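You operate a simulated robot arm through the tools that you are given. There is no shell and no other tool. Be economical: measure what you need, move in short steps, check, and stop when the job is done.

You run a simulated two-armed robot. Do the job below in one go: nothing can be reset, and whatever is moved stays where it is left.

Task
Pick up the filter screen with the smallest size on its label from the top of the wooden table with one hand, pass it to the other hand and put it on the right middle shelf of the test bench.

Only the result counts: the job must be done as asked and must still hold three seconds after the hand-in. Knocking over, shifting, dropping, spilling or breaking anything else fails it.

Robot
Two 6-joint arms with two-finger parallel grippers on one trunk, on a base that drives. Base frame: it is fixed to the floor where the robot stands at the start and does not move with it; the origin is under the middle of the robot, x ahead of it, y to its left, z up; the surface under the hand at the start is at about z = 0.8. Units: m, rad, N and s.
The left shoulder is at the start at [-0.096, 0.177, 0.785], the right one opposite. With the tool pointing down near the work surface each hand reaches from about 0.1 to 0.7 m from the robot's upright axis, wherever it stands, measured 20 degrees to its own side. Places, roughly: right middle shelf of the test bench [-2.5, 3.8, 0.5]. Payload 1.57 kg a hand.
The tool frame of a hand sits at the grasp point between the pads (the TCP): z along the fingers, y along the line on which they close. The tips reach 0.03 m beyond it. The gripper opens to 0.08 m. The fingers are 0.017 m wide and 0.012 m thick; the gripper's body (0.04 by 0.082 m) begins 0.08 m behind the TCP.
Orientation is that of the tool frame in the base frame, as [roll, pitch, yaw] about the fixed x, y, z axes, in that order (R = Rz(yaw) Ry(pitch) Rx(roll)). With the fingers straight down and closing along the base's y, the tool's x points along the base's -x, its y along +y and its z along -z.

Tools
- The arms move only by the tool move_arm. It takes "left_plan", "right_plan" or both (then of equal length, played together; a hand with none holds still); each is a list that holds one entry, the list of rows, each a list of 7 numbers: the shift along the tool's x, y, z in m, then the turn, a rotation vector about the tool's x, y, z in rad, then the gripper command, from -1 (shut) to 1 (fully open), values between in proportion. In form: [[[x, y, z, wx, wy, wz, claw], ...]]. A call has 1 to 10 rows; each row shifts and turns the commanded pose from where the row before left it, along the tool's axes as they then stand. A row lasts 0.2 s, in which the tool goes at most 0.05 m and 0.15 rad; a call with a longer step from one row to the next is refused whole, and so is a gripper value outside its range. Where a pose cannot be reached the arm comes as near as it can. A force on the tool above 40 N (or 10 N above the force at the start of the call, whichever is more), or a blocked arm, ends the call early, and 0.2 s more pass. The fingers move at their own pace (about 0.072 m/s each) and stop on an object; they squeeze with about 28 N. The grip force told is the motor's: it shows also when the fingers shut on nothing. Time passes only in rows, and 0.2 s behind the last, so rows that do not move let the fingers close. It gives the time, the measured TCP pose, the force on the tool (base axes), the opening and the grip force at its end, in the units of the frame above (readings bear some noise), with the torque about the TCP (base axes, N m) and any sound that the robot's microphone picked up.
- Cameras (640 x 400 px; columns grow to the right, rows downward): "scene" is now at [0.0289, -0.0276, 1.5227]; the picture's right is [-0.42, -0.91, 0.00], its down [-0.64, 0.29, -0.71] and it looks along [0.65, -0.30, -0.70] (base axes); focal length 282 px, centre (320, 200). "left" rides on the left gripper at [0.072, 0.007, -0.122] in its tool frame; the picture's right is [-0.09, 1.00, 0.00], its down [-0.84, -0.08, -0.54] and it looks along [-0.54, -0.05, 0.84] (tool axes); focal length 238 px, centre (320, 200). "right" rides on the right gripper at [0.072, -0.007, -0.122] in its tool frame; the picture's right is [0.09, 1.00, 0.00], its down [-0.84, 0.08, -0.54] and it looks along [-0.54, 0.05, 0.84] (tool axes); focal length 238 px, centre (320, 200). There is no depth. A picture from a camera that has moved, and an enlarged one, comes with that camera's place and axes in the base frame and with its lens. The place of the scene camera against the robot may be out by one fixed shift of up to 0.018 m in any direction.
- get_image(camera): a new picture of that camera. It takes no simulated time.
- slide_trunk(by): slides the trunk up (or, below 0, down) by that many m; the arms and the scene camera ride with it, the base frame stays. It gives what a move gives, with no picture.
- roll_base(legs): drives the robot by 1 to 6 legs, each [ahead, left, turn to the left] in m, m and rad, along the robot's own axes; the way and the turn of a leg run together, so that a leg with both is an arc; at most 1.5 m and 3.142 rad a leg. The arms and the cameras ride along, it lands a little off, and it stops where it bumps. It gives what a move gives.
- pan_tilt(pan, tilt): turns the head with the scene camera to pan (to the left, within 2.496 rad either way) and tilt (down, from -0.506 to 1.204), counted from straight ahead of the robot. It gives what a move gives.
- close_up(camera, box): a new picture of the part [left, top, right, bottom] of that camera's present view, enlarged. It takes no simulated time.
- finish_job(): hands the job in; it is judged then, once.

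Work in short steps. Places have to be worked out from the pictures, the camera data and where the tool is seen: move nearer, look again, correct. Check each grasp and each placing, and mend what went wrong. You have 120 turns and 92 pictures in all, those below and enlarged ones among them. Open the grippers and draw the arms clear of the work before you hand the job in, unless the task says otherwise; then end with one line.

The tools are called after "Emit:" by a JSON object that holds its "name" and its "arguments". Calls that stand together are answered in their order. move_arm: Moves the arms, as the interface text tells. Its arguments: {"type":"object","properties":{"left_plan":{"type":"array"},"right_plan":{"type":"array"}},"required":[]} The other tools are called the same way: slide_trunk (by) slides the trunk up or down; roll_base (legs) drives the base; pan_tilt (pan, tilt) turns the head that bears the scene camera; get_image (camera) takes a picture; close_up (camera, box) takes an enlarged picture of a part of a camera's view; finish_job () hands the job in.

At the start:

```text
time_s: 0.0
left_ee_pos: [0.5818, -0.0093, 1.0239]
left_orientation: [3.141, 0.001, -3.141]
left_force: [-0.5, -0.2, -0.1]
left_moment: [0.03, -0.03, 0.0]
left_finger_gap: 0.08
left_grasp_force: 0.1
right_ee_pos: [0.3208, -0.4463, 1.0908]
right_orientation: [3.14, -0.001, 3.141]
right_force: [0.6, -0.4, 0.0]
right_moment: [0.0, 0.0, -0.01]
right_finger_gap: 0.08
right_grasp_force: 0.0
trunk travel left (down, up): [-0.228, 0.099]
robot x, y, heading: [0.0011, -0.0016, 0.002]
head pan, tilt: [-0.429, 0.782]
```

scene: 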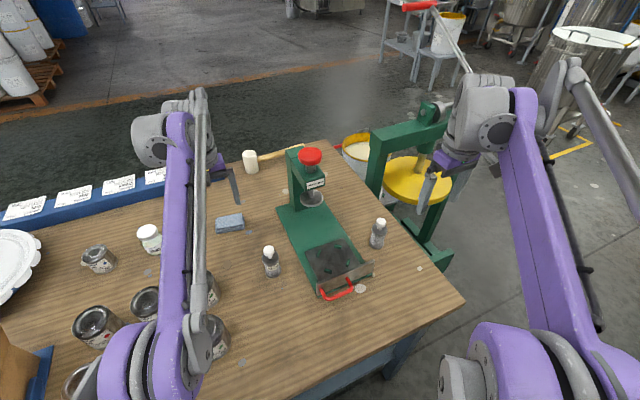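
right: 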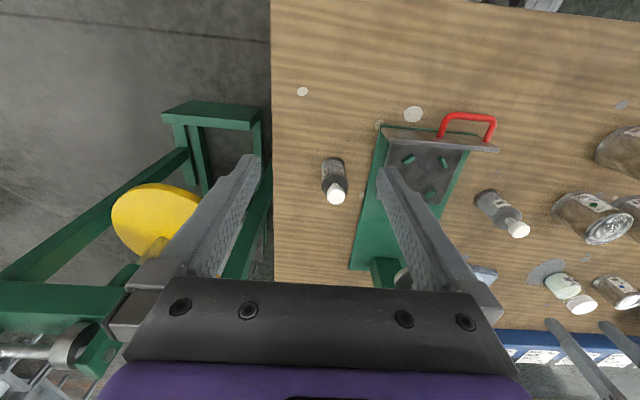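
left: 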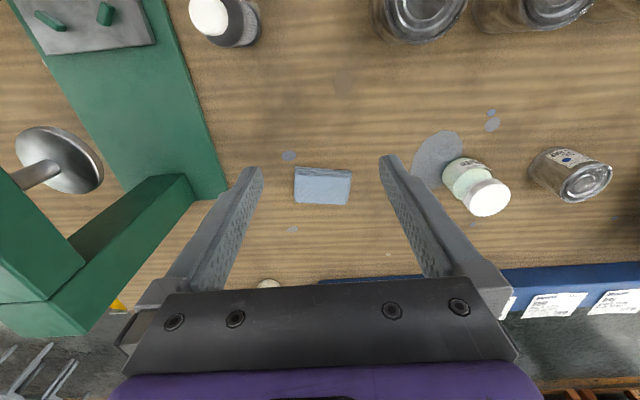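

The table shows a press, bottles, jars and a blue rack with labels on the far edge. I'll turn the head left to find the filter screens.

Emit:
{"name": "pan_tilt", "arguments": {"pan": 0.5, "tilt": 0.8}}

Emit:
{"name": "get_image", "arguments": {"camera": "scene"}}

```text
time_s: 1.2
left_ee_pos: [0.5821, -0.0095, 1.0243]
left_orientation: [3.141, -0.001, 3.141]
left_force: [-0.2, 0.0, -0.1]
left_moment: [0.0, 0.02, 0.01]
left_finger_gap: 0.0803
left_grasp_force: 0.0
right_ee_pos: [0.3217, -0.4469, 1.09]
right_orientation: [3.142, -0.001, -3.141]
right_force: [0.0, -0.2, -0.6]
right_moment: [-0.04, 0.03, 0.0]
right_finger_gap: 0.0799
right_grasp_force: 0.0
trunk travel left (down, up): [-0.228, 0.099]
robot x, y, heading: [0.0002, 0.0001, 0.0]
head pan, tilt: [0.499, 0.799]
```

```text
88 pictures are left
camera scene: at [0.0257, 0.045, 1.5213], right [0.48, -0.88, 0.0], down [-0.63, -0.34, -0.7], along [0.61, 0.33, -0.72], focal length 282 px, centre (320, 200)
```

scene: 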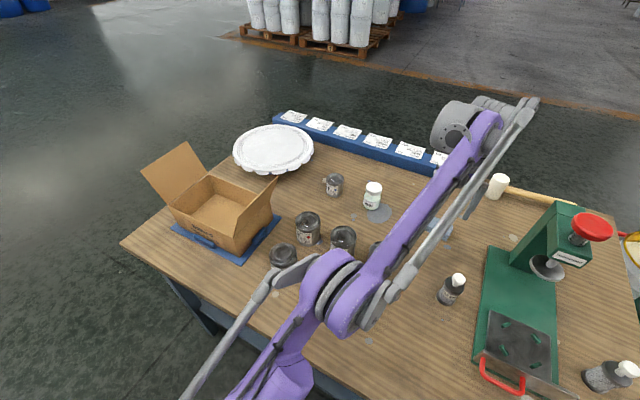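

Six or so jar-like things, which may be the filter screens, sit on the left half. I'll enlarge.

Emit:
{"name": "close_up", "arguments": {"camera": "scene", "box": [230, 160, 400, 290]}}

Emit:
{"name": "close_up", "arguments": {"camera": "scene", "box": [260, 95, 460, 185]}}

```text
3.08 times, centred on (315, 225) of scene
camera zoom: at [0.0257, 0.045, 1.5213], right [0.48, -0.88, 0.0], down [-0.63, -0.34, -0.7], along [0.61, 0.33, -0.72], focal length 868 px, centre (335, 123)
```

zoom: 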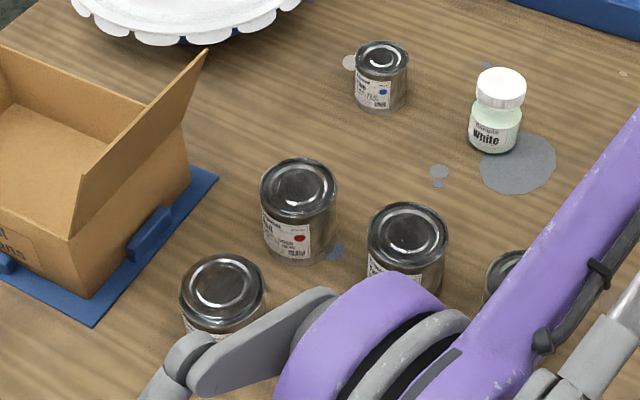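

```text
3.20 times, centred on (360, 140) of scene
camera zoom: at [0.0257, 0.045, 1.5213], right [0.48, -0.88, 0.0], down [-0.63, -0.34, -0.7], along [0.61, 0.33, -0.72], focal length 903 px, centre (192, 392)
```

zoom: 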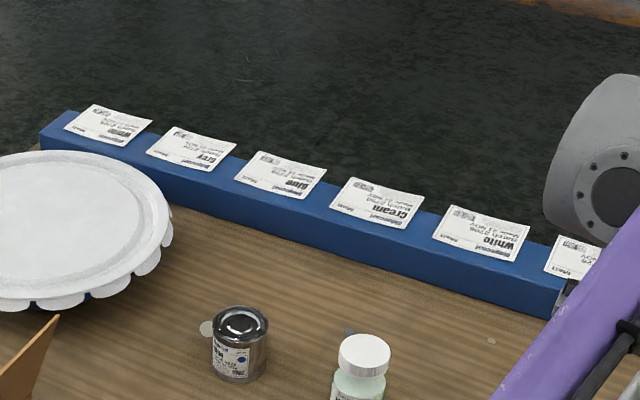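

Those are paint cans and sample cards, not filter screens. I look around the room for another wooden table and the test bench.

Emit:
{"name": "pan_tilt", "arguments": {"pan": 1.5, "tilt": 0.4}}

Emit:
{"name": "get_image", "arguments": {"camera": "scene"}}

Emit:
{"name": "pan_tilt", "arguments": {"pan": 2.4, "tilt": 0.3}}

Emit:
{"name": "get_image", "arguments": {"camera": "scene"}}

Emit:
{"name": "pan_tilt", "arguments": {"pan": -1.4, "tilt": 0.4}}

Emit:
{"name": "get_image", "arguments": {"camera": "scene"}}

```text
time_s: 2.5
left_ee_pos: [0.5818, -0.0092, 1.0251]
left_orientation: [-3.141, -0.002, -3.141]
left_force: [-0.5, 0.0, -0.7]
left_moment: [-0.01, -0.01, -0.04]
left_finger_gap: 0.0801
left_grasp_force: 0.0
right_ee_pos: [0.3211, -0.4477, 1.0908]
right_orientation: [3.141, -0.001, 3.14]
right_force: [0.3, 0.3, 0.2]
right_moment: [0.03, 0.0, 0.05]
right_finger_gap: 0.0798
right_grasp_force: 0.2
trunk travel left (down, up): [-0.228, 0.099]
robot x, y, heading: [-0.0019, 0.0019, -0.0]
head pan, tilt: [1.499, 0.4]
```

```text
85 pictures are left
camera scene: at [-0.0385, 0.0988, 1.5563], right [1.0, -0.07, 0.0], down [-0.03, -0.39, -0.92], along [0.07, 0.92, -0.39], focal length 282 px, centre (320, 200)
```

scene: 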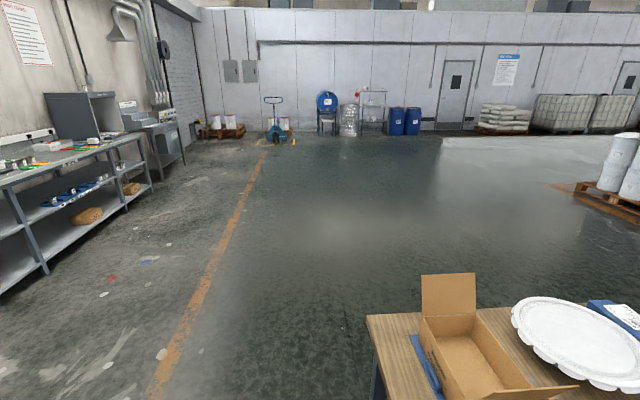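

```text
time_s: 3.7
left_ee_pos: [0.5813, -0.0087, 1.0243]
left_orientation: [3.141, 0.001, -3.142]
left_force: [0.7, -0.5, -0.1]
left_moment: [0.01, 0.02, 0.01]
left_finger_gap: 0.0804
left_grasp_force: 0.1
right_ee_pos: [0.3195, -0.4481, 1.0904]
right_orientation: [-3.141, 0.0, 3.141]
right_force: [-0.6, 0.3, 1.3]
right_moment: [-0.01, -0.02, 0.04]
right_finger_gap: 0.0801
right_grasp_force: 0.1
trunk travel left (down, up): [-0.228, 0.099]
robot x, y, heading: [-0.0, -0.0006, 0.001]
head pan, tilt: [2.4, 0.3]
```

```text
84 pictures are left
camera scene: at [-0.114, 0.0695, 1.5656], right [0.68, 0.74, 0.0], down [0.22, -0.2, -0.96], along [-0.7, 0.65, -0.3], focal length 282 px, centre (320, 200)
```

scene: 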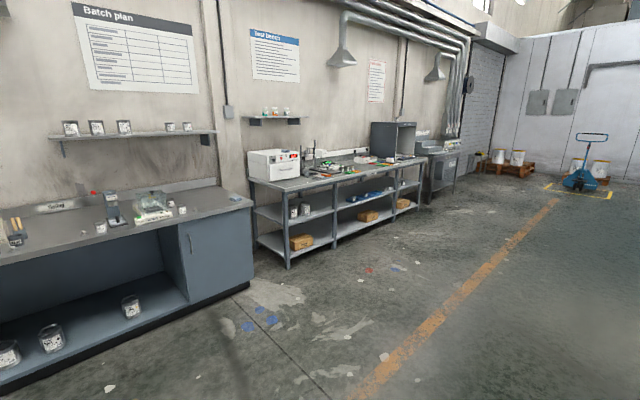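

```text
time_s: 6.8
left_ee_pos: [0.5815, -0.0101, 1.0254]
left_orientation: [-3.14, 0.001, -3.141]
left_force: [0.0, 0.1, -0.4]
left_moment: [-0.01, 0.02, 0.02]
left_finger_gap: 0.0798
left_grasp_force: 0.1
right_ee_pos: [0.3214, -0.4478, 1.0905]
right_orientation: [3.139, 0.0, 3.141]
right_force: [0.0, -0.2, 0.2]
right_moment: [0.01, -0.01, -0.02]
right_finger_gap: 0.0798
right_grasp_force: 0.1
trunk travel left (down, up): [-0.228, 0.099]
robot x, y, heading: [-0.0006, 0.0008, 0.001]
head pan, tilt: [-1.4, 0.4]
```

```text
83 pictures are left
camera scene: at [-0.0294, -0.0849, 1.5564], right [-0.99, -0.17, 0.0], down [-0.07, 0.38, -0.92], along [0.16, -0.91, -0.39], focal length 282 px, centre (320, 200)
```

scene: 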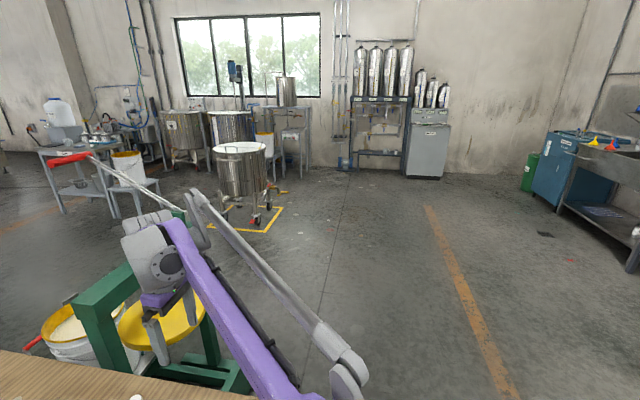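

The test bench is on the wall behind-left. I still have to identify the filter screens, so I look closely at the white round object, the box and the rest of the table.

Emit:
{"name": "pan_tilt", "arguments": {"pan": 0.75, "tilt": 0.8}}

Emit:
{"name": "close_up", "arguments": {"camera": "scene", "box": [220, 100, 460, 250]}}

Emit:
{"name": "pan_tilt", "arguments": {"pan": 0.0, "tilt": 0.9}}

Emit:
{"name": "get_image", "arguments": {"camera": "scene"}}

```text
time_s: 8.8
left_ee_pos: [0.5822, -0.0092, 1.0249]
left_orientation: [3.141, 0.0, -3.141]
left_force: [-0.5, -0.4, -0.8]
left_moment: [-0.03, 0.0, -0.01]
left_finger_gap: 0.08
left_grasp_force: 0.0
right_ee_pos: [0.321, -0.4479, 1.0902]
right_orientation: [3.141, -0.001, 3.141]
right_force: [0.2, 1.1, 0.5]
right_moment: [0.0, 0.0, 0.04]
right_finger_gap: 0.08
right_grasp_force: 0.0
trunk travel left (down, up): [-0.228, 0.099]
robot x, y, heading: [0.0001, -0.0001, -0.004]
head pan, tilt: [0.75, 0.799]
```

```text
2.67 times, centred on (340, 175) of scene
camera zoom: at [0.0138, 0.0614, 1.5213], right [0.68, -0.73, 0.0], down [-0.52, -0.49, -0.7], along [0.51, 0.48, -0.72], focal length 752 px, centre (267, 267)
```

zoom: 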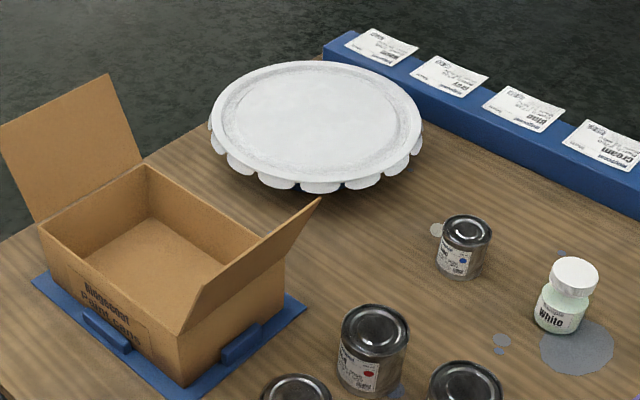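

```text
time_s: 9.9
left_ee_pos: [0.5814, -0.0091, 1.0238]
left_orientation: [-3.14, 0.0, 3.141]
left_force: [-0.4, -0.1, 0.2]
left_moment: [-0.03, -0.04, -0.01]
left_finger_gap: 0.08
left_grasp_force: 0.1
right_ee_pos: [0.32, -0.4479, 1.0902]
right_orientation: [3.141, 0.001, 3.141]
right_force: [0.0, -1.2, -0.3]
right_moment: [-0.02, 0.01, 0.0]
right_finger_gap: 0.0799
right_grasp_force: 0.0
trunk travel left (down, up): [-0.228, 0.099]
robot x, y, heading: [-0.0018, -0.0007, -0.0]
head pan, tilt: [0.0, 0.901]
```

```text
81 pictures are left
camera scene: at [0.0303, 0.0065, 1.5134], right [0.0, -1.0, 0.0], down [-0.78, 0.0, -0.62], along [0.62, 0.0, -0.78], focal length 282 px, centre (320, 200)
```

scene: 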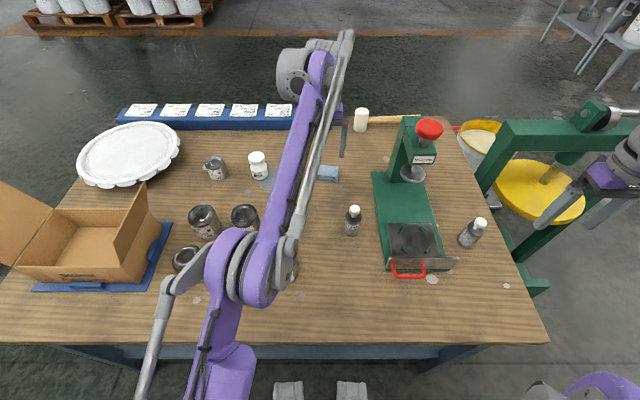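

No evident screens on this table; I look at the remaining directions for another wooden table.

Emit:
{"name": "pan_tilt", "arguments": {"pan": -2.3, "tilt": 0.35}}

Emit:
{"name": "get_image", "arguments": {"camera": "scene"}}

Emit:
{"name": "pan_tilt", "arguments": {"pan": -0.5, "tilt": 0.3}}

Emit:
{"name": "get_image", "arguments": {"camera": "scene"}}

Emit:
{"name": "pan_tilt", "arguments": {"pan": 0.6, "tilt": 0.2}}

Emit:
{"name": "get_image", "arguments": {"camera": "scene"}}

```text
time_s: 12.1
left_ee_pos: [0.5823, -0.0095, 1.0246]
left_orientation: [3.141, 0.0, -3.141]
left_force: [-0.2, -0.4, 0.2]
left_moment: [0.0, -0.02, 0.03]
left_finger_gap: 0.0799
left_grasp_force: 0.1
right_ee_pos: [0.321, -0.4473, 1.0903]
right_orientation: [3.141, 0.0, 3.141]
right_force: [-0.5, 0.0, 0.2]
right_moment: [-0.01, -0.01, 0.0]
right_finger_gap: 0.0801
right_grasp_force: 0.2
trunk travel left (down, up): [-0.228, 0.099]
robot x, y, heading: [-0.0008, 0.0035, 0.0]
head pan, tilt: [-2.3, 0.351]
```

```text
80 pictures are left
camera scene: at [-0.1072, -0.063, 1.5609], right [-0.75, 0.67, 0.0], down [0.23, 0.26, -0.94], along [-0.63, -0.7, -0.34], focal length 282 px, centre (320, 200)
```

scene: 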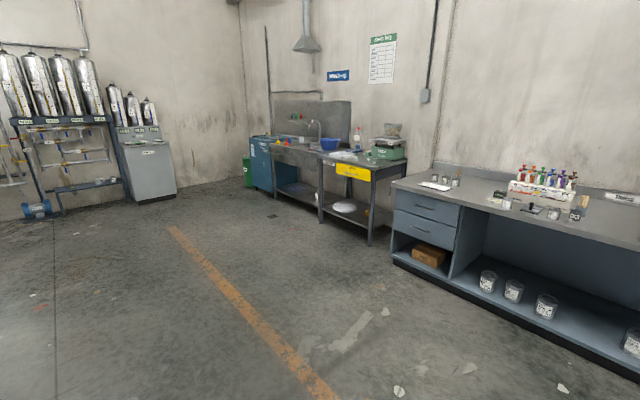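

```text
time_s: 13.9
left_ee_pos: [0.5818, -0.0096, 1.0244]
left_orientation: [-3.142, -0.001, -3.141]
left_force: [-0.1, -1.1, 0.1]
left_moment: [0.02, 0.0, -0.03]
left_finger_gap: 0.0797
left_grasp_force: 0.1
right_ee_pos: [0.3199, -0.449, 1.0899]
right_orientation: [-3.141, 0.0, 3.141]
right_force: [-0.3, -1.9, 0.1]
right_moment: [-0.03, -0.01, 0.02]
right_finger_gap: 0.08
right_grasp_force: 0.1
trunk travel left (down, up): [-0.228, 0.099]
robot x, y, heading: [0.0003, -0.0031, -0.004]
head pan, tilt: [-0.499, 0.3]
```

```text
79 pictures are left
camera scene: at [0.0368, -0.0383, 1.5656], right [-0.48, -0.88, 0.0], down [-0.26, 0.14, -0.96], along [0.84, -0.46, -0.3], focal length 282 px, centre (320, 200)
```

scene: 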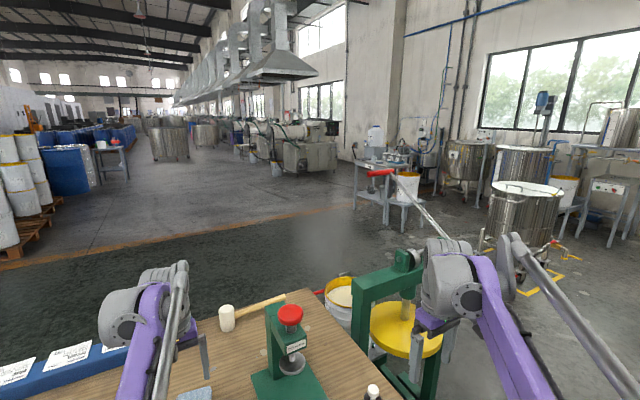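

```text
time_s: 15.2
left_ee_pos: [0.5822, -0.0084, 1.0244]
left_orientation: [3.141, 0.001, -3.141]
left_force: [-0.3, 0.1, -0.3]
left_moment: [0.04, 0.01, -0.02]
left_finger_gap: 0.0801
left_grasp_force: 0.0
right_ee_pos: [0.3216, -0.448, 1.0921]
right_orientation: [-3.141, 0.0, -3.142]
right_force: [0.0, 0.6, 0.2]
right_moment: [-0.03, -0.01, 0.01]
right_finger_gap: 0.0801
right_grasp_force: 0.1
trunk travel left (down, up): [-0.228, 0.099]
robot x, y, heading: [0.0036, -0.005, -0.001]
head pan, tilt: [0.6, 0.201]
```

```text
78 pictures are left
camera scene: at [0.0317, 0.059, 1.5749], right [0.56, -0.83, 0.0], down [-0.16, -0.11, -0.98], along [0.81, 0.55, -0.2], focal length 282 px, centre (320, 200)
```

scene: 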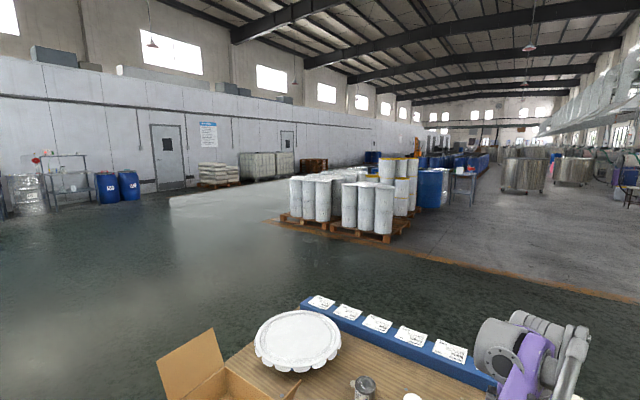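

Only this table is wooden, so I read the labels on the can-like pieces from the wrist cameras.

Emit:
{"name": "close_up", "arguments": {"camera": "left", "box": [360, 0, 640, 220]}}

Emit:
{"name": "pan_tilt", "arguments": {"pan": 0.45, "tilt": 0.95}}

Emit:
{"name": "close_up", "arguments": {"camera": "scene", "box": [240, 100, 420, 220]}}

```text
1.82 times, centred on (500, 110) of left
camera zoom: at [0.5105, -0.0029, 1.1468], right [0.09, 1.0, 0.0], down [0.84, -0.08, 0.54], along [0.54, -0.05, -0.84], focal length 433 px, centre (-7, 364)
```

zoom: 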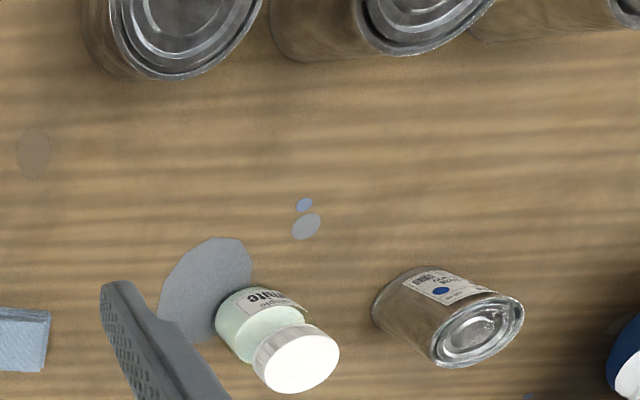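

```text
time_s: 16.3
left_ee_pos: [0.5816, -0.0096, 1.0246]
left_orientation: [-3.141, 0.0, -3.141]
left_force: [-0.2, -1.3, 0.0]
left_moment: [0.01, 0.0, -0.03]
left_finger_gap: 0.08
left_grasp_force: 0.1
right_ee_pos: [0.3211, -0.4474, 1.0902]
right_orientation: [-3.141, 0.0, -3.141]
right_force: [0.3, 0.3, 0.2]
right_moment: [-0.01, 0.02, -0.01]
right_finger_gap: 0.0797
right_grasp_force: 0.0
trunk travel left (down, up): [-0.228, 0.099]
robot x, y, heading: [-0.0004, -0.0033, 0.001]
head pan, tilt: [0.45, 0.949]
```

```text
3.33 times, centred on (330, 160) of scene
camera zoom: at [0.0203, 0.0381, 1.5098], right [0.44, -0.9, 0.0], down [-0.73, -0.35, -0.58], along [0.52, 0.25, -0.81], focal length 940 px, centre (287, 333)
```

zoom: 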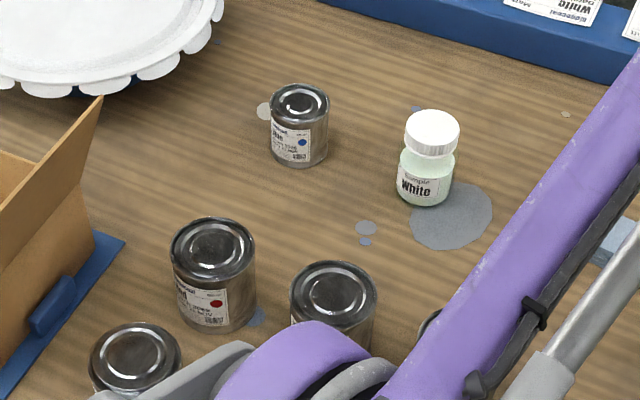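

The can-like pieces are paint tins. The left arm hides part of the table, so I swing the left hand up and to the left, then look again.

Emit:
{"name": "move_arm", "arguments": {"left_plan": [[[0.026, 0.04, -0.008, 0, 0, 0, 1], [0.026, 0.04, -0.008, 0, 0, 0, 1], [0.026, 0.04, -0.008, 0, 0, 0, 1], [0.026, 0.04, -0.008, 0, 0, 0, 1], [0.026, 0.04, -0.008, 0, 0, 0, 1], [0.026, 0.04, -0.008, 0, 0, 0, 1], [0.026, 0.04, -0.008, 0, 0, 0, 1], [0.026, 0.04, -0.008, 0, 0, 0, 1], [0.026, 0.04, -0.008, 0, 0, 0, 1], [0.026, 0.04, -0.008, 0, 0, 0, 1]]]}}

Emit:
{"name": "pan_tilt", "arguments": {"pan": 0.1, "tilt": 1.1}}

Emit:
{"name": "get_image", "arguments": {"camera": "scene"}}

Emit:
{"name": "get_image", "arguments": {"camera": "left"}}

```text
time_s: 18.5
left_ee_pos: [0.3208, 0.3886, 1.1035]
left_orientation: [3.14, -0.001, -3.141]
left_force: [-0.8, 0.5, 0.3]
left_moment: [-0.03, 0.0, 0.02]
left_finger_gap: 0.0799
left_grasp_force: 0.0
right_ee_pos: [0.3205, -0.4476, 1.0901]
right_orientation: [3.142, 0.002, 3.14]
right_force: [-0.2, 0.2, 0.2]
right_moment: [0.0, -0.06, 0.01]
right_finger_gap: 0.0801
right_grasp_force: 0.1
trunk travel left (down, up): [-0.228, 0.099]
robot x, y, heading: [-0.0014, 0.0007, -0.0]
head pan, tilt: [0.45, 0.949]
```

```text
time_s: 19.3
left_ee_pos: [0.3216, 0.3878, 1.1029]
left_orientation: [3.141, -0.002, -3.141]
left_force: [0.3, -0.1, -0.6]
left_moment: [0.01, 0.0, -0.03]
left_finger_gap: 0.0802
left_grasp_force: 0.1
right_ee_pos: [0.3211, -0.4475, 1.0906]
right_orientation: [3.141, 0.001, 3.141]
right_force: [-0.8, 0.1, 0.3]
right_moment: [0.0, 0.01, -0.01]
right_finger_gap: 0.08
right_grasp_force: 0.0
trunk travel left (down, up): [-0.228, 0.099]
robot x, y, heading: [0.0001, 0.0016, 0.005]
head pan, tilt: [0.099, 1.1]
```

```text
75 pictures are left
camera scene: at [0.0176, 0.0127, 1.4995], right [0.1, -0.99, 0.0], down [-0.89, -0.09, -0.45], along [0.45, 0.05, -0.89], focal length 282 px, centre (320, 200)
```

scene: 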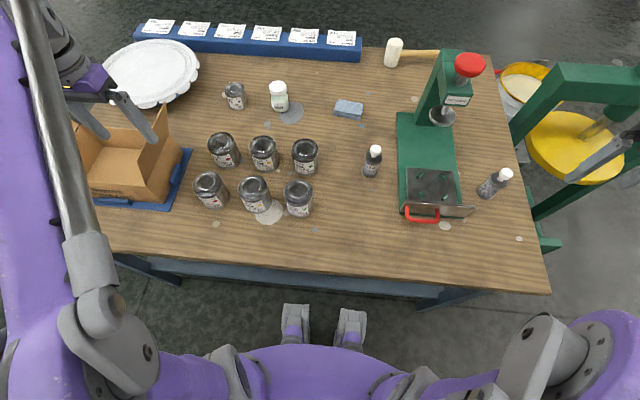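

```text
74 pictures are left
camera left: at [0.2507, 0.3934, 1.2258], right [0.09, 1.0, 0.0], down [0.84, -0.08, 0.54], along [0.54, -0.05, -0.84], focal length 238 px, centre (320, 200)
```

left: 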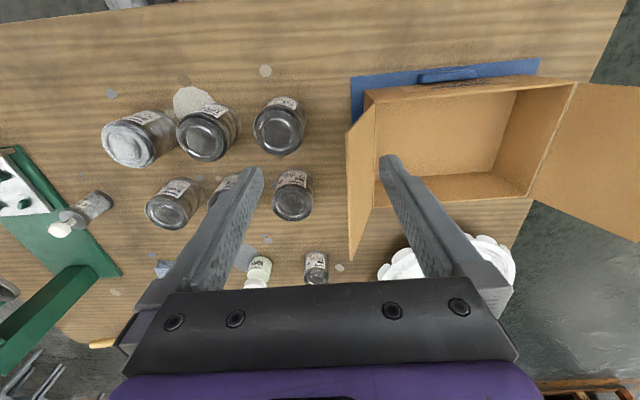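

No screen is visible yet on the exposed area. I enlarge parts of this table and the distant hall to be sure.

Emit:
{"name": "close_up", "arguments": {"camera": "scene", "box": [330, 30, 550, 240]}}

Emit:
{"name": "close_up", "arguments": {"camera": "scene", "box": [190, 70, 400, 225]}}

Emit:
{"name": "pan_tilt", "arguments": {"pan": -0.3, "tilt": 0.15}}

Emit:
{"name": "close_up", "arguments": {"camera": "scene", "box": [220, 130, 540, 330]}}

```text
1.90 times, centred on (440, 135) of scene
camera zoom: at [0.0176, 0.0127, 1.4995], right [0.1, -0.99, 0.0], down [-0.89, -0.09, -0.45], along [0.45, 0.05, -0.89], focal length 537 px, centre (91, 324)
```

zoom: 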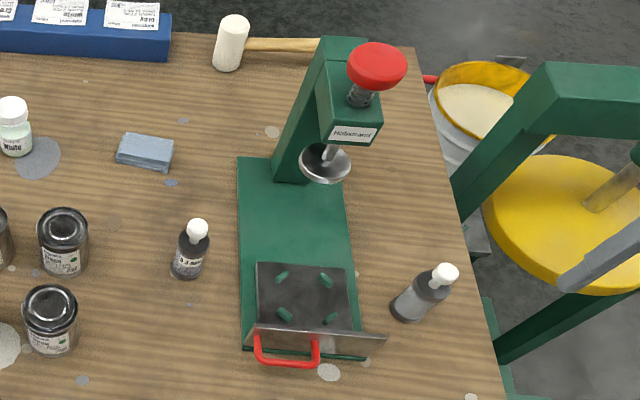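

```text
2.58 times, centred on (295, 148) of scene
camera zoom: at [0.0176, 0.0127, 1.4995], right [0.1, -0.99, 0.0], down [-0.89, -0.09, -0.45], along [0.45, 0.05, -0.89], focal length 728 px, centre (384, 336)
```

zoom: 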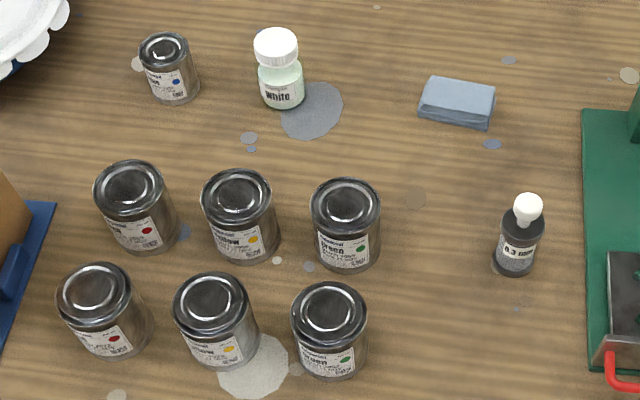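

```text
time_s: 20.6
left_ee_pos: [0.3217, 0.3862, 1.1032]
left_orientation: [3.141, -0.001, 3.141]
left_force: [0.0, 1.0, -1.0]
left_moment: [-0.01, 0.0, -0.03]
left_finger_gap: 0.0798
left_grasp_force: 0.0
right_ee_pos: [0.3206, -0.4468, 1.0899]
right_orientation: [-3.14, 0.001, -3.14]
right_force: [-0.9, 0.6, 0.6]
right_moment: [-0.01, 0.0, 0.03]
right_finger_gap: 0.0798
right_grasp_force: 0.1
trunk travel left (down, up): [-0.228, 0.099]
robot x, y, heading: [-0.0012, -0.0008, 0.003]
head pan, tilt: [-0.3, 0.15]
```

```text
2.00 times, centred on (380, 230) of scene
camera zoom: at [0.0434, -0.021, 1.5795], right [-0.3, -0.96, 0.0], down [-0.14, 0.04, -0.99], along [0.94, -0.29, -0.15], focal length 564 px, centre (200, 140)
```

zoom: 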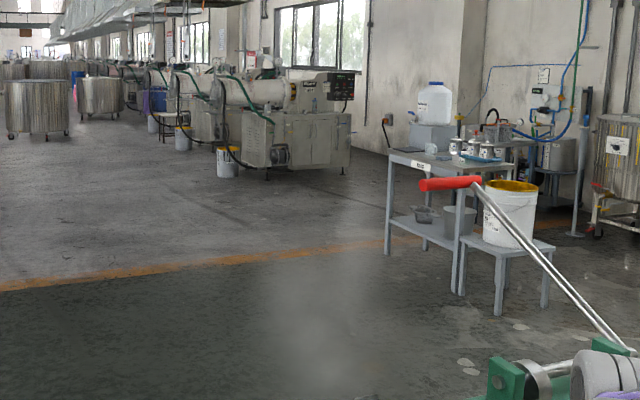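

The two small dark cylinders with white tops carry labels like "0.3 mm", so these are probably the filter screens. I zoom in on both.

Emit:
{"name": "pan_tilt", "arguments": {"pan": -0.25, "tilt": 1.1}}

Emit:
{"name": "get_image", "arguments": {"camera": "scene"}}

Emit:
{"name": "close_up", "arguments": {"camera": "scene", "box": [280, 130, 440, 230]}}

Emit:
{"name": "close_up", "arguments": {"camera": "right", "box": [290, 130, 560, 300]}}

```text
time_s: 21.8
left_ee_pos: [0.3207, 0.3871, 1.103]
left_orientation: [-3.141, 0.001, 3.141]
left_force: [0.0, -0.1, -0.3]
left_moment: [-0.02, 0.02, 0.03]
left_finger_gap: 0.08
left_grasp_force: 0.0
right_ee_pos: [0.32, -0.4484, 1.0909]
right_orientation: [-3.141, 0.0, -3.141]
right_force: [0.6, 0.8, 0.6]
right_moment: [-0.03, 0.01, -0.03]
right_finger_gap: 0.08
right_grasp_force: 0.1
trunk travel left (down, up): [-0.228, 0.099]
robot x, y, heading: [-0.0017, 0.0025, -0.003]
head pan, tilt: [-0.25, 1.1]
```

```text
70 pictures are left
camera scene: at [0.016, -0.0092, 1.4996], right [-0.25, -0.97, 0.0], down [-0.86, 0.22, -0.45], along [0.44, -0.11, -0.89], focal length 282 px, centre (320, 200)
```

scene: 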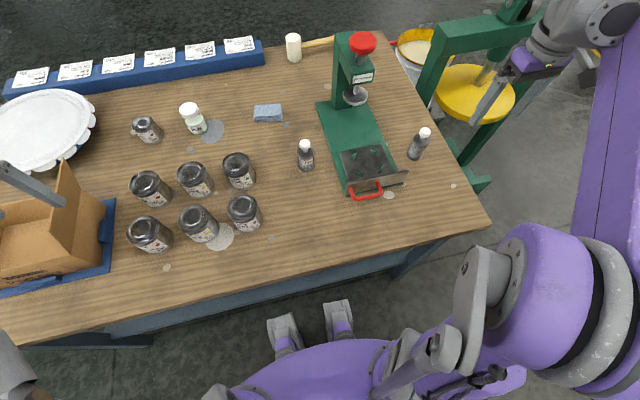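

```text
4.00 times, centred on (360, 180) of scene
camera zoom: at [0.016, -0.0092, 1.4996], right [-0.25, -0.97, 0.0], down [-0.86, 0.22, -0.45], along [0.44, -0.11, -0.89], focal length 1128 px, centre (160, 280)
```

zoom: 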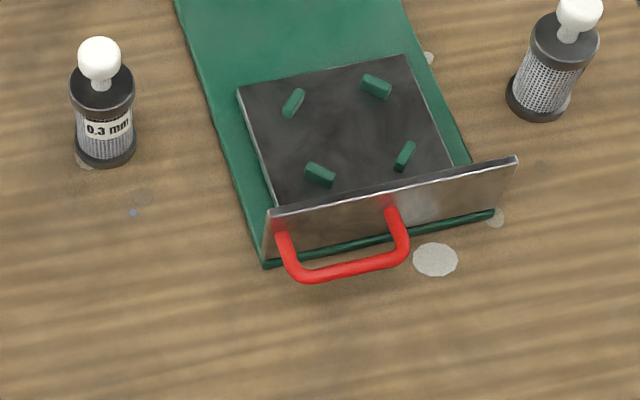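

```text
2.35 times, centred on (425, 215) of right
camera zoom: at [0.2489, -0.4547, 1.2122], right [-0.09, 1.0, 0.0], down [0.84, 0.08, 0.54], along [0.54, 0.05, -0.84], focal length 561 px, centre (73, 165)
```

zoom: 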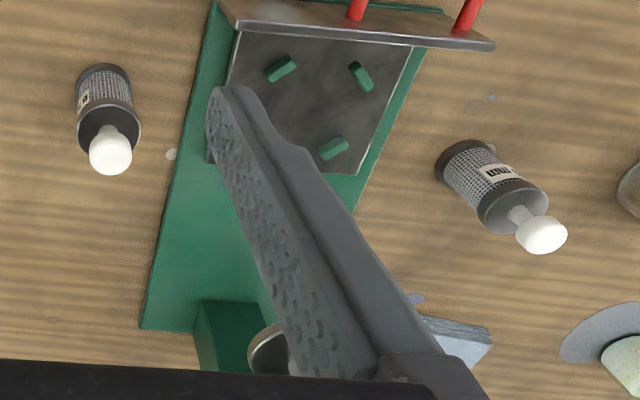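

The objects are indeed mesh screens: A at about (0.475,-0.08) says 0.3 mm, B at about (0.43,-0.41) has its label facing -y. I yaw the right hand so its camera views B from the -y side.

Emit:
{"name": "move_arm", "arguments": {"right_plan": [[[0, 0, 0, 0, 0, -0.15, 1], [0, 0, 0, 0, 0, -0.15, 1], [0, 0, 0, 0, 0, -0.15, 1], [0, 0, 0, 0, 0, -0.15, 1], [0, 0, 0, 0, 0, -0.15, 1], [0, 0, 0, 0, 0, -0.15, 1], [0, 0, 0, 0, 0, -0.15, 1], [0, 0, 0, 0, 0, -0.15, 1], [0, 0, 0, 0, 0, -0.15, 1], [0, 0, 0, 0, 0, -0.15, 1]]]}}

Emit:
{"name": "get_image", "arguments": {"camera": "right"}}

```text
time_s: 24.0
left_ee_pos: [0.3219, 0.3875, 1.1028]
left_orientation: [-3.141, 0.001, -3.141]
left_force: [0.6, 0.2, 0.0]
left_moment: [0.05, 0.04, -0.06]
left_finger_gap: 0.0797
left_grasp_force: 0.0
right_ee_pos: [0.3223, -0.4468, 1.0896]
right_orientation: [3.141, 0.001, -1.638]
right_force: [0.1, 0.2, -0.3]
right_moment: [0.01, -0.01, 0.0]
right_finger_gap: 0.08
right_grasp_force: 0.2
trunk travel left (down, up): [-0.228, 0.099]
robot x, y, heading: [0.002, 0.0016, 0.001]
head pan, tilt: [-0.25, 1.1]
```

```text
67 pictures are left
camera right: at [0.3229, -0.5202, 1.2126], right [-1.0, -0.02, 0.0], down [-0.02, 0.84, 0.54], along [-0.01, 0.54, -0.84], focal length 238 px, centre (320, 200)
```

right: 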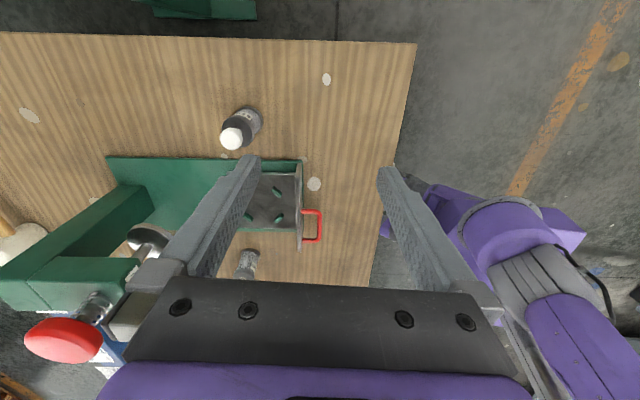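

Emit:
{"name": "close_up", "arguments": {"camera": "right", "box": [200, 90, 290, 160]}}

```text
5.71 times, centred on (245, 125) of right
camera zoom: at [0.3229, -0.5202, 1.2126], right [-1.0, -0.02, 0.0], down [-0.02, 0.84, 0.54], along [-0.01, 0.54, -0.84], focal length 1362 px, centre (749, 629)
```

zoom: 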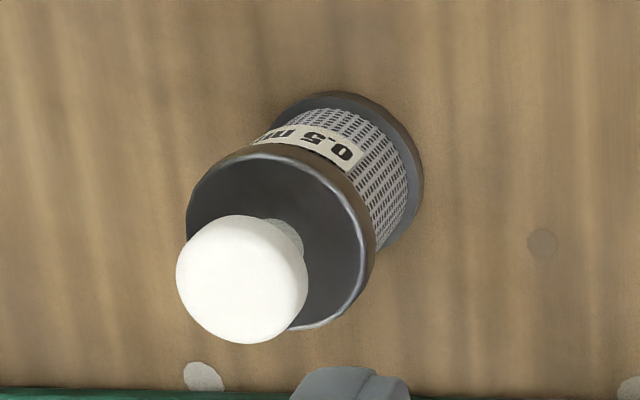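

B reads 0.5 mm, so A (0.3 mm) is the one. I bring the right hand above A, closing along base x, staying high and clear of the press column.

Emit:
{"name": "move_arm", "arguments": {"right_plan": [[[0, 0, 0, 0, 0, -0.067, 1], [-0.0406, -0.017, 0, 0, 0, 0, 1], [-0.0406, -0.017, 0, 0, 0, 0, 1], [-0.0406, -0.017, 0, 0, 0, 0, 1], [-0.0406, -0.017, 0, 0, 0, 0, 1], [-0.0406, -0.017, 0, 0, 0, 0, 1], [-0.0406, -0.017, 0, 0, 0, 0, 1], [-0.0406, -0.017, 0, 0, 0, 0, 1], [-0.0406, -0.017, 0, 0, 0, 0, 1], [-0.0406, -0.017, 0, 0, 0, 0, 1]]]}}

Emit:
{"name": "get_image", "arguments": {"camera": "right"}}

Emit:
{"name": "get_image", "arguments": {"camera": "scene"}}

```text
time_s: 26.2
left_ee_pos: [0.3225, 0.3876, 1.103]
left_orientation: [-3.141, -0.001, -3.141]
left_force: [-0.1, 0.2, -0.8]
left_moment: [0.0, 0.01, 0.05]
left_finger_gap: 0.0801
left_grasp_force: 0.1
right_ee_pos: [0.4775, -0.0817, 1.0905]
right_orientation: [3.14, -0.002, -1.577]
right_force: [0.8, -0.7, 0.2]
right_moment: [-0.02, 0.0, 0.01]
right_finger_gap: 0.0798
right_grasp_force: 0.1
trunk travel left (down, up): [-0.228, 0.099]
robot x, y, heading: [0.0013, -0.0012, -0.0]
head pan, tilt: [-0.25, 1.1]
```

```text
65 pictures are left
camera right: at [0.4832, -0.1531, 1.2122], right [-1.0, -0.09, 0.0], down [-0.07, 0.84, 0.54], along [-0.05, 0.54, -0.84], focal length 238 px, centre (320, 200)
```

right: 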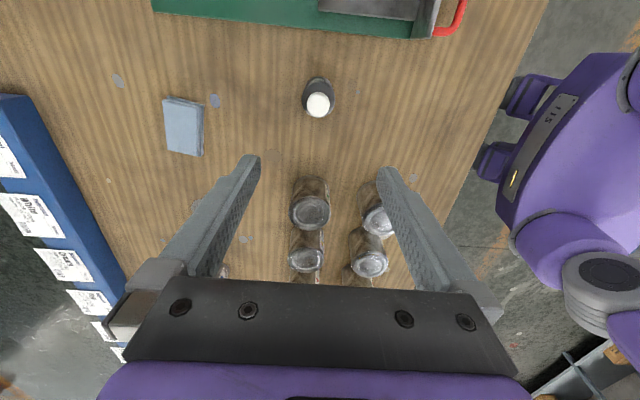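

```text
64 pictures are left
camera scene: at [0.017, -0.0082, 1.4995], right [-0.25, -0.97, 0.0], down [-0.86, 0.22, -0.45], along [0.44, -0.11, -0.89], focal length 282 px, centre (320, 200)
```

scene: 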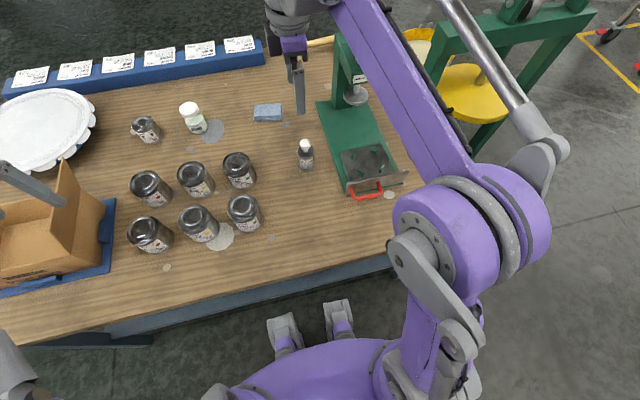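

A is seen in front of the fingers. I enlarge to find its centre precisely.

Emit:
{"name": "close_up", "arguments": {"camera": "right", "box": [280, 60, 360, 130]}}

Emit:
{"name": "close_up", "arguments": {"camera": "scene", "box": [275, 130, 335, 180]}}

```text
5.71 times, centred on (320, 95) of right
camera zoom: at [0.4832, -0.1531, 1.2122], right [-1.0, -0.09, 0.0], down [-0.07, 0.84, 0.54], along [-0.05, 0.54, -0.84], focal length 1362 px, centre (320, 800)
```

zoom: 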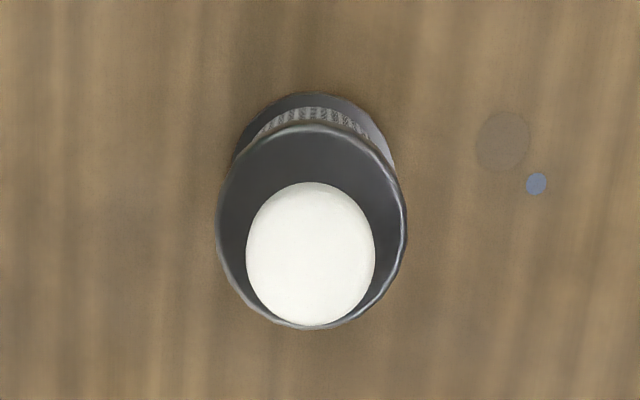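

```text
8.00 times, centred on (305, 155) of scene
camera zoom: at [0.017, -0.0082, 1.4995], right [-0.25, -0.97, 0.0], down [-0.86, 0.22, -0.45], along [0.44, -0.11, -0.89], focal length 2257 px, centre (440, 560)
```

zoom: 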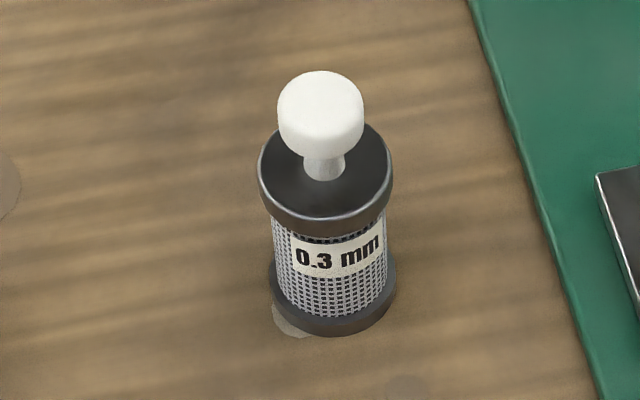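

A's centre works out at about (0.478, -0.0935), table top 0.80, cap top 0.87, knob top about 0.905. I correct sideways and descend partway, then check.

Emit:
{"name": "move_arm", "arguments": {"right_plan": [[[0.0118, 0, 0, 0, 0, 0, 1], [0, 0, 0.04, 0, 0, 0, 1], [0, 0, 0.04, 0, 0, 0, 1], [0, 0, 0.04, 0, 0, 0, 1], [0, 0, 0.03, 0, 0, 0, 1], [0, 0, 0, 0, 0, 0, 1]]]}}

Emit:
{"name": "get_image", "arguments": {"camera": "right"}}

```text
time_s: 27.6
left_ee_pos: [0.321, 0.3873, 1.1038]
left_orientation: [-3.141, 0.002, 3.142]
left_force: [0.2, -0.2, 0.1]
left_moment: [0.01, 0.0, -0.02]
left_finger_gap: 0.0799
left_grasp_force: 0.0
right_ee_pos: [0.4763, -0.0963, 0.9399]
right_orientation: [-3.141, 0.0, -1.576]
right_force: [0.0, -0.6, -0.9]
right_moment: [0.01, 0.01, -0.01]
right_finger_gap: 0.0801
right_grasp_force: 0.0
trunk travel left (down, up): [-0.228, 0.099]
robot x, y, heading: [-0.0018, 0.0012, -0.002]
head pan, tilt: [-0.25, 1.1]
```

```text
61 pictures are left
camera right: at [0.4824, -0.1695, 1.0621], right [-1.0, -0.09, 0.0], down [-0.07, 0.84, 0.54], along [-0.05, 0.54, -0.84], focal length 238 px, centre (320, 200)
```

right: 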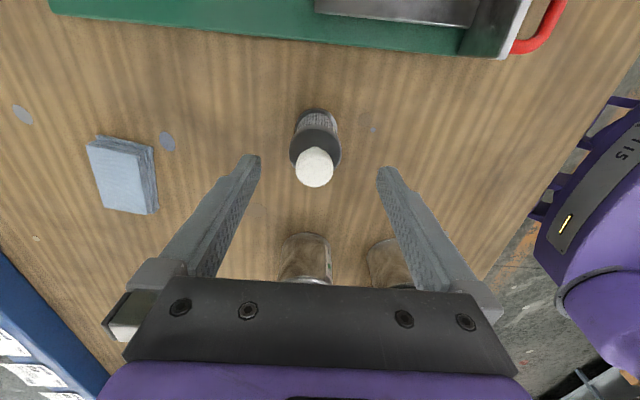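

Cap lies at about (0.480,-0.097), within 4 mm of the hand axis. I descend to TCP z≈0.843 and close.

Emit:
{"name": "move_arm", "arguments": {"right_plan": [[[0.001, -0.003, 0.035, 0, 0, 0, 1], [0, 0, 0.035, 0, 0, 0, 1], [0, 0, 0.027, 0, 0, 0, 1], [0, 0, 0, 0, 0, 0, 1], [0, 0, 0, 0, 0, 0, -0.2], [0, 0, 0, 0, 0, 0, -1], [0, 0, 0, 0, 0, 0, -1], [0, 0, 0, 0, 0, 0, -1]]]}}

Emit:
{"name": "get_image", "arguments": {"camera": "right"}}

```text
time_s: 29.4
left_ee_pos: [0.3213, 0.3867, 1.1039]
left_orientation: [3.141, -0.002, 3.141]
left_force: [-0.1, -0.9, -0.7]
left_moment: [-0.02, 0.03, 0.03]
left_finger_gap: 0.0799
left_grasp_force: 0.0
right_ee_pos: [0.4784, -0.0981, 0.8447]
right_orientation: [-3.14, -0.002, -1.575]
right_force: [0.1, 0.5, 0.6]
right_moment: [-0.02, -0.01, 0.01]
right_finger_gap: 0.0437
right_grasp_force: 27.9
trunk travel left (down, up): [-0.228, 0.099]
robot x, y, heading: [-0.0007, -0.001, 0.003]
head pan, tilt: [-0.25, 1.1]
```

```text
60 pictures are left
camera right: at [0.486, -0.1696, 0.9654], right [-1.0, -0.09, 0.0], down [-0.07, 0.84, 0.54], along [-0.05, 0.54, -0.84], focal length 238 px, centre (320, 200)
```

right: 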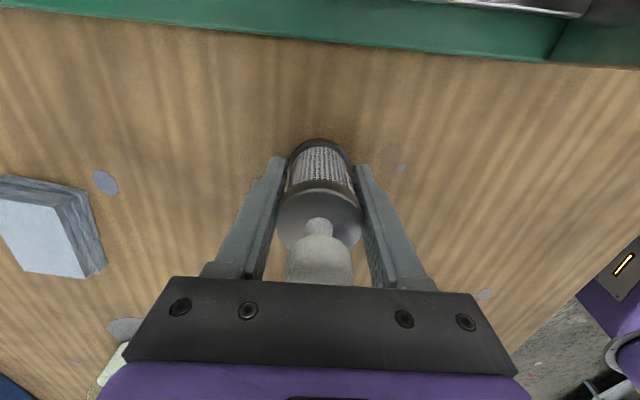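

The screen is gripped (gap 0.044, 28 N). I lift it straight up 0.24 m and draw back toward the robot a bit.

Emit:
{"name": "move_arm", "arguments": {"right_plan": [[[0, 0, -0.03, 0, 0, 0, -1], [0, 0, -0.04, 0, 0, 0, -1], [0, 0, -0.04, 0, 0, 0, -1], [0, 0, -0.04, 0, 0, 0, -1], [0, 0, -0.04, 0, 0, 0, -1], [0, 0, -0.04, 0, 0, 0, -1], [0, 0.04, 0, 0, 0, 0, -1], [0, 0.04, 0, 0, 0, 0, -1], [0, 0.04, 0, 0, 0, 0, -1], [0, 0, 0, 0, 0, 0, -1]]]}}

Emit:
{"name": "get_image", "arguments": {"camera": "right"}}

```text
time_s: 31.6
left_ee_pos: [0.3223, 0.3875, 1.1044]
left_orientation: [-3.141, 0.0, -3.14]
left_force: [-0.1, 0.9, -0.4]
left_moment: [0.02, -0.03, -0.01]
left_finger_gap: 0.0804
left_grasp_force: 0.1
right_ee_pos: [0.3563, -0.0927, 1.0753]
right_orientation: [3.141, -0.001, -1.575]
right_force: [-0.2, -0.9, -1.9]
right_moment: [-0.01, -0.01, 0.02]
right_finger_gap: 0.0436
right_grasp_force: 28.0
trunk travel left (down, up): [-0.228, 0.099]
robot x, y, heading: [0.0015, -0.0006, 0.002]
head pan, tilt: [-0.25, 1.1]
```

```text
59 pictures are left
camera right: at [0.3627, -0.1654, 1.1968], right [-1.0, -0.09, 0.0], down [-0.07, 0.84, 0.54], along [-0.05, 0.54, -0.84], focal length 238 px, centre (320, 200)
```

right: 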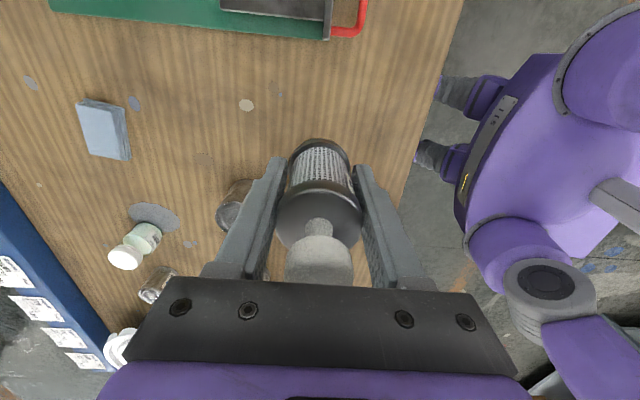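

The screen is held firmly. I back the base away from the table, turn left and drive along the open lane toward the test bench.

Emit:
{"name": "roll_base", "arguments": {"legs": [[-0.8, 0, 0], [0, 0, 1.571], [1.5, 0, 0]]}}

Emit:
{"name": "pan_tilt", "arguments": {"pan": 0.5, "tilt": 0.4}}

Emit:
{"name": "get_image", "arguments": {"camera": "scene"}}

```text
time_s: 46.8
left_ee_pos: [-1.2824, 1.7718, 1.1028]
left_orientation: [-3.142, 0.0, -1.52]
left_force: [0.2, -0.7, 0.4]
left_moment: [0.0, 0.02, 0.01]
left_finger_gap: 0.0798
left_grasp_force: 0.0
right_ee_pos: [-0.8043, 1.8283, 1.0744]
right_orientation: [3.141, -0.002, 0.045]
right_force: [-0.5, 0.6, -1.9]
right_moment: [0.02, -0.03, -0.01]
right_finger_gap: 0.0434
right_grasp_force: 27.8
trunk travel left (down, up): [-0.228, 0.099]
robot x, y, heading: [-0.879, 1.4663, 1.617]
head pan, tilt: [-0.25, 1.1]
```

```text
time_s: 47.9
left_ee_pos: [-1.2824, 1.7695, 1.1036]
left_orientation: [-3.14, 0.0, -1.519]
left_force: [-0.2, 0.4, -0.9]
left_moment: [-0.01, 0.02, -0.03]
left_finger_gap: 0.0801
left_grasp_force: 0.1
right_ee_pos: [-0.8039, 1.8287, 1.0746]
right_orientation: [-3.14, -0.001, 0.046]
right_force: [-0.4, -0.8, -1.8]
right_moment: [-0.03, -0.03, 0.02]
right_finger_gap: 0.0436
right_grasp_force: 28.2
trunk travel left (down, up): [-0.228, 0.099]
robot x, y, heading: [-0.8814, 1.4659, 1.626]
head pan, tilt: [0.499, 0.4]
```

```text
58 pictures are left
camera scene: at [-0.9312, 1.5146, 1.5563], right [0.85, 0.52, 0.0], down [0.2, -0.33, -0.92], along [-0.48, 0.79, -0.39], focal length 282 px, centre (320, 200)
```

scene: 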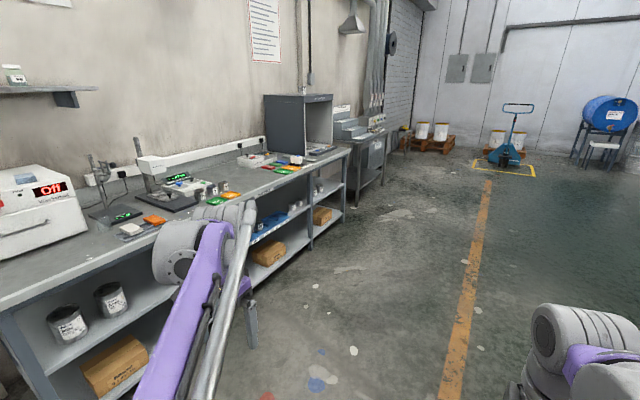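

The bench's right bay (y≈3.6–4.4, front edge x≈-2.3) is visible. I drive on and turn to face it from about 1.3 m.

Emit:
{"name": "roll_base", "arguments": {"legs": [[1.2, 0, 0], [1.15, 0, 0], [0, 0, 1.52]]}}

Emit:
{"name": "pan_tilt", "arguments": {"pan": 0.0, "tilt": 0.55}}

Emit:
{"name": "get_image", "arguments": {"camera": "scene"}}

```text
time_s: 63.1
left_ee_pos: [-1.3324, 3.4415, 1.104]
left_orientation: [-3.141, 0.001, -0.025]
left_force: [-0.8, 0.2, -0.2]
left_moment: [-0.01, 0.02, -0.03]
left_finger_gap: 0.0802
left_grasp_force: 0.0
right_ee_pos: [-1.3555, 3.9216, 1.0753]
right_orientation: [3.141, 0.001, 1.54]
right_force: [0.5, -0.4, -3.9]
right_moment: [0.01, -0.02, -0.03]
right_finger_gap: 0.0435
right_grasp_force: 28.2
trunk travel left (down, up): [-0.228, 0.099]
robot x, y, heading: [-1.0013, 3.8204, 3.115]
head pan, tilt: [0.499, 0.4]
```

```text
time_s: 64.0
left_ee_pos: [-1.3332, 3.4411, 1.1037]
left_orientation: [3.141, -0.001, -0.025]
left_force: [0.3, 0.0, 1.0]
left_moment: [-0.02, -0.03, 0.0]
left_finger_gap: 0.0801
left_grasp_force: 0.2
right_ee_pos: [-1.3558, 3.9213, 1.0743]
right_orientation: [-3.141, 0.0, 1.541]
right_force: [-0.2, 0.1, -2.7]
right_moment: [0.01, 0.01, -0.02]
right_finger_gap: 0.0434
right_grasp_force: 28.3
trunk travel left (down, up): [-0.228, 0.099]
robot x, y, heading: [-1.0002, 3.82, 3.12]
head pan, tilt: [0.0, 0.55]
```

```text
57 pictures are left
camera scene: at [-1.0564, 3.8278, 1.5427], right [0.02, 1.0, 0.0], down [0.52, -0.01, -0.85], along [-0.85, 0.02, -0.52], focal length 282 px, centre (320, 200)
```

scene: 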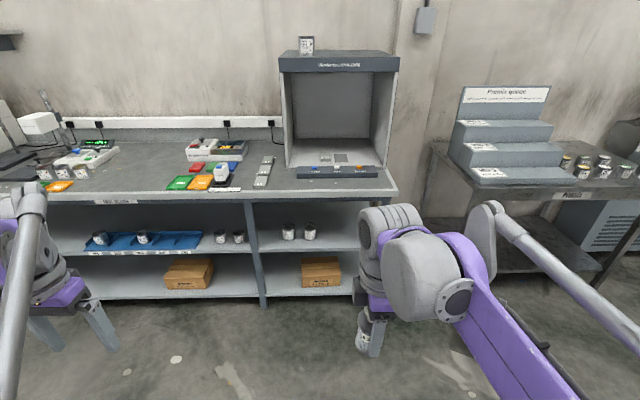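

The right bay spans y≈3.46–4.2 with two tins on the middle shelf; free space lies around y≈3.98. Now for the hand-over: the right hand moves out front while the left starts turning to point horizontally forward with its camera side up.

Emit:
{"name": "move_arm", "arguments": {"left_plan": [[[-0.045, 0, 0, 0, 0, 0, 1], [-0.045, 0, 0, 0, 0, 0, 1], [-0.03, 0, 0, 0, 0, 0, 1], [0, 0, 0, 0.106, 0, -0.106, 1], [0, 0, 0, 0.106, 0, -0.106, 1], [0, 0, 0, 0.106, 0, -0.106, 1], [0, 0, 0, 0.106, 0, -0.106, 1], [0, 0, 0, 0.106, 0, -0.106, 1], [0, 0, 0, 0.106, 0, -0.106, 1], [0, 0, 0, 0.106, 0, -0.106, 1]]], "right_plan": [[[-0.02, -0.029, 0.015, 0, 0, 0, -1], [-0.02, -0.029, 0.015, 0, 0, 0, -1], [-0.02, -0.029, 0.015, 0, 0, 0, -1], [-0.02, -0.029, 0.015, 0, 0, 0, -1], [-0.02, -0.029, 0.015, 0, 0, 0, -1], [0, 0, 0, 0, 0, 0, -1], [0, 0, 0, 0, 0, 0, -1], [0, 0, 0, 0, 0, 0, -1], [0, 0, 0, 0, 0, 0, -1], [0, 0, 0, 0, 0, 0, -1]]]}}

```text
time_s: 66.2
left_ee_pos: [-1.4534, 3.4427, 1.1019]
left_orientation: [-2.454, -0.255, 0.663]
left_force: [-0.5, 0.8, 0.5]
left_moment: [0.0, -0.02, 0.02]
left_finger_gap: 0.08
left_grasp_force: 0.1
right_ee_pos: [-1.5032, 3.8272, 0.9992]
right_orientation: [-3.141, 0.001, 1.542]
right_force: [-0.9, -0.5, -1.6]
right_moment: [-0.03, -0.02, -0.01]
right_finger_gap: 0.0435
right_grasp_force: 28.0
trunk travel left (down, up): [-0.228, 0.099]
robot x, y, heading: [-1.0031, 3.8196, 3.123]
head pan, tilt: [0.0, 0.55]
```

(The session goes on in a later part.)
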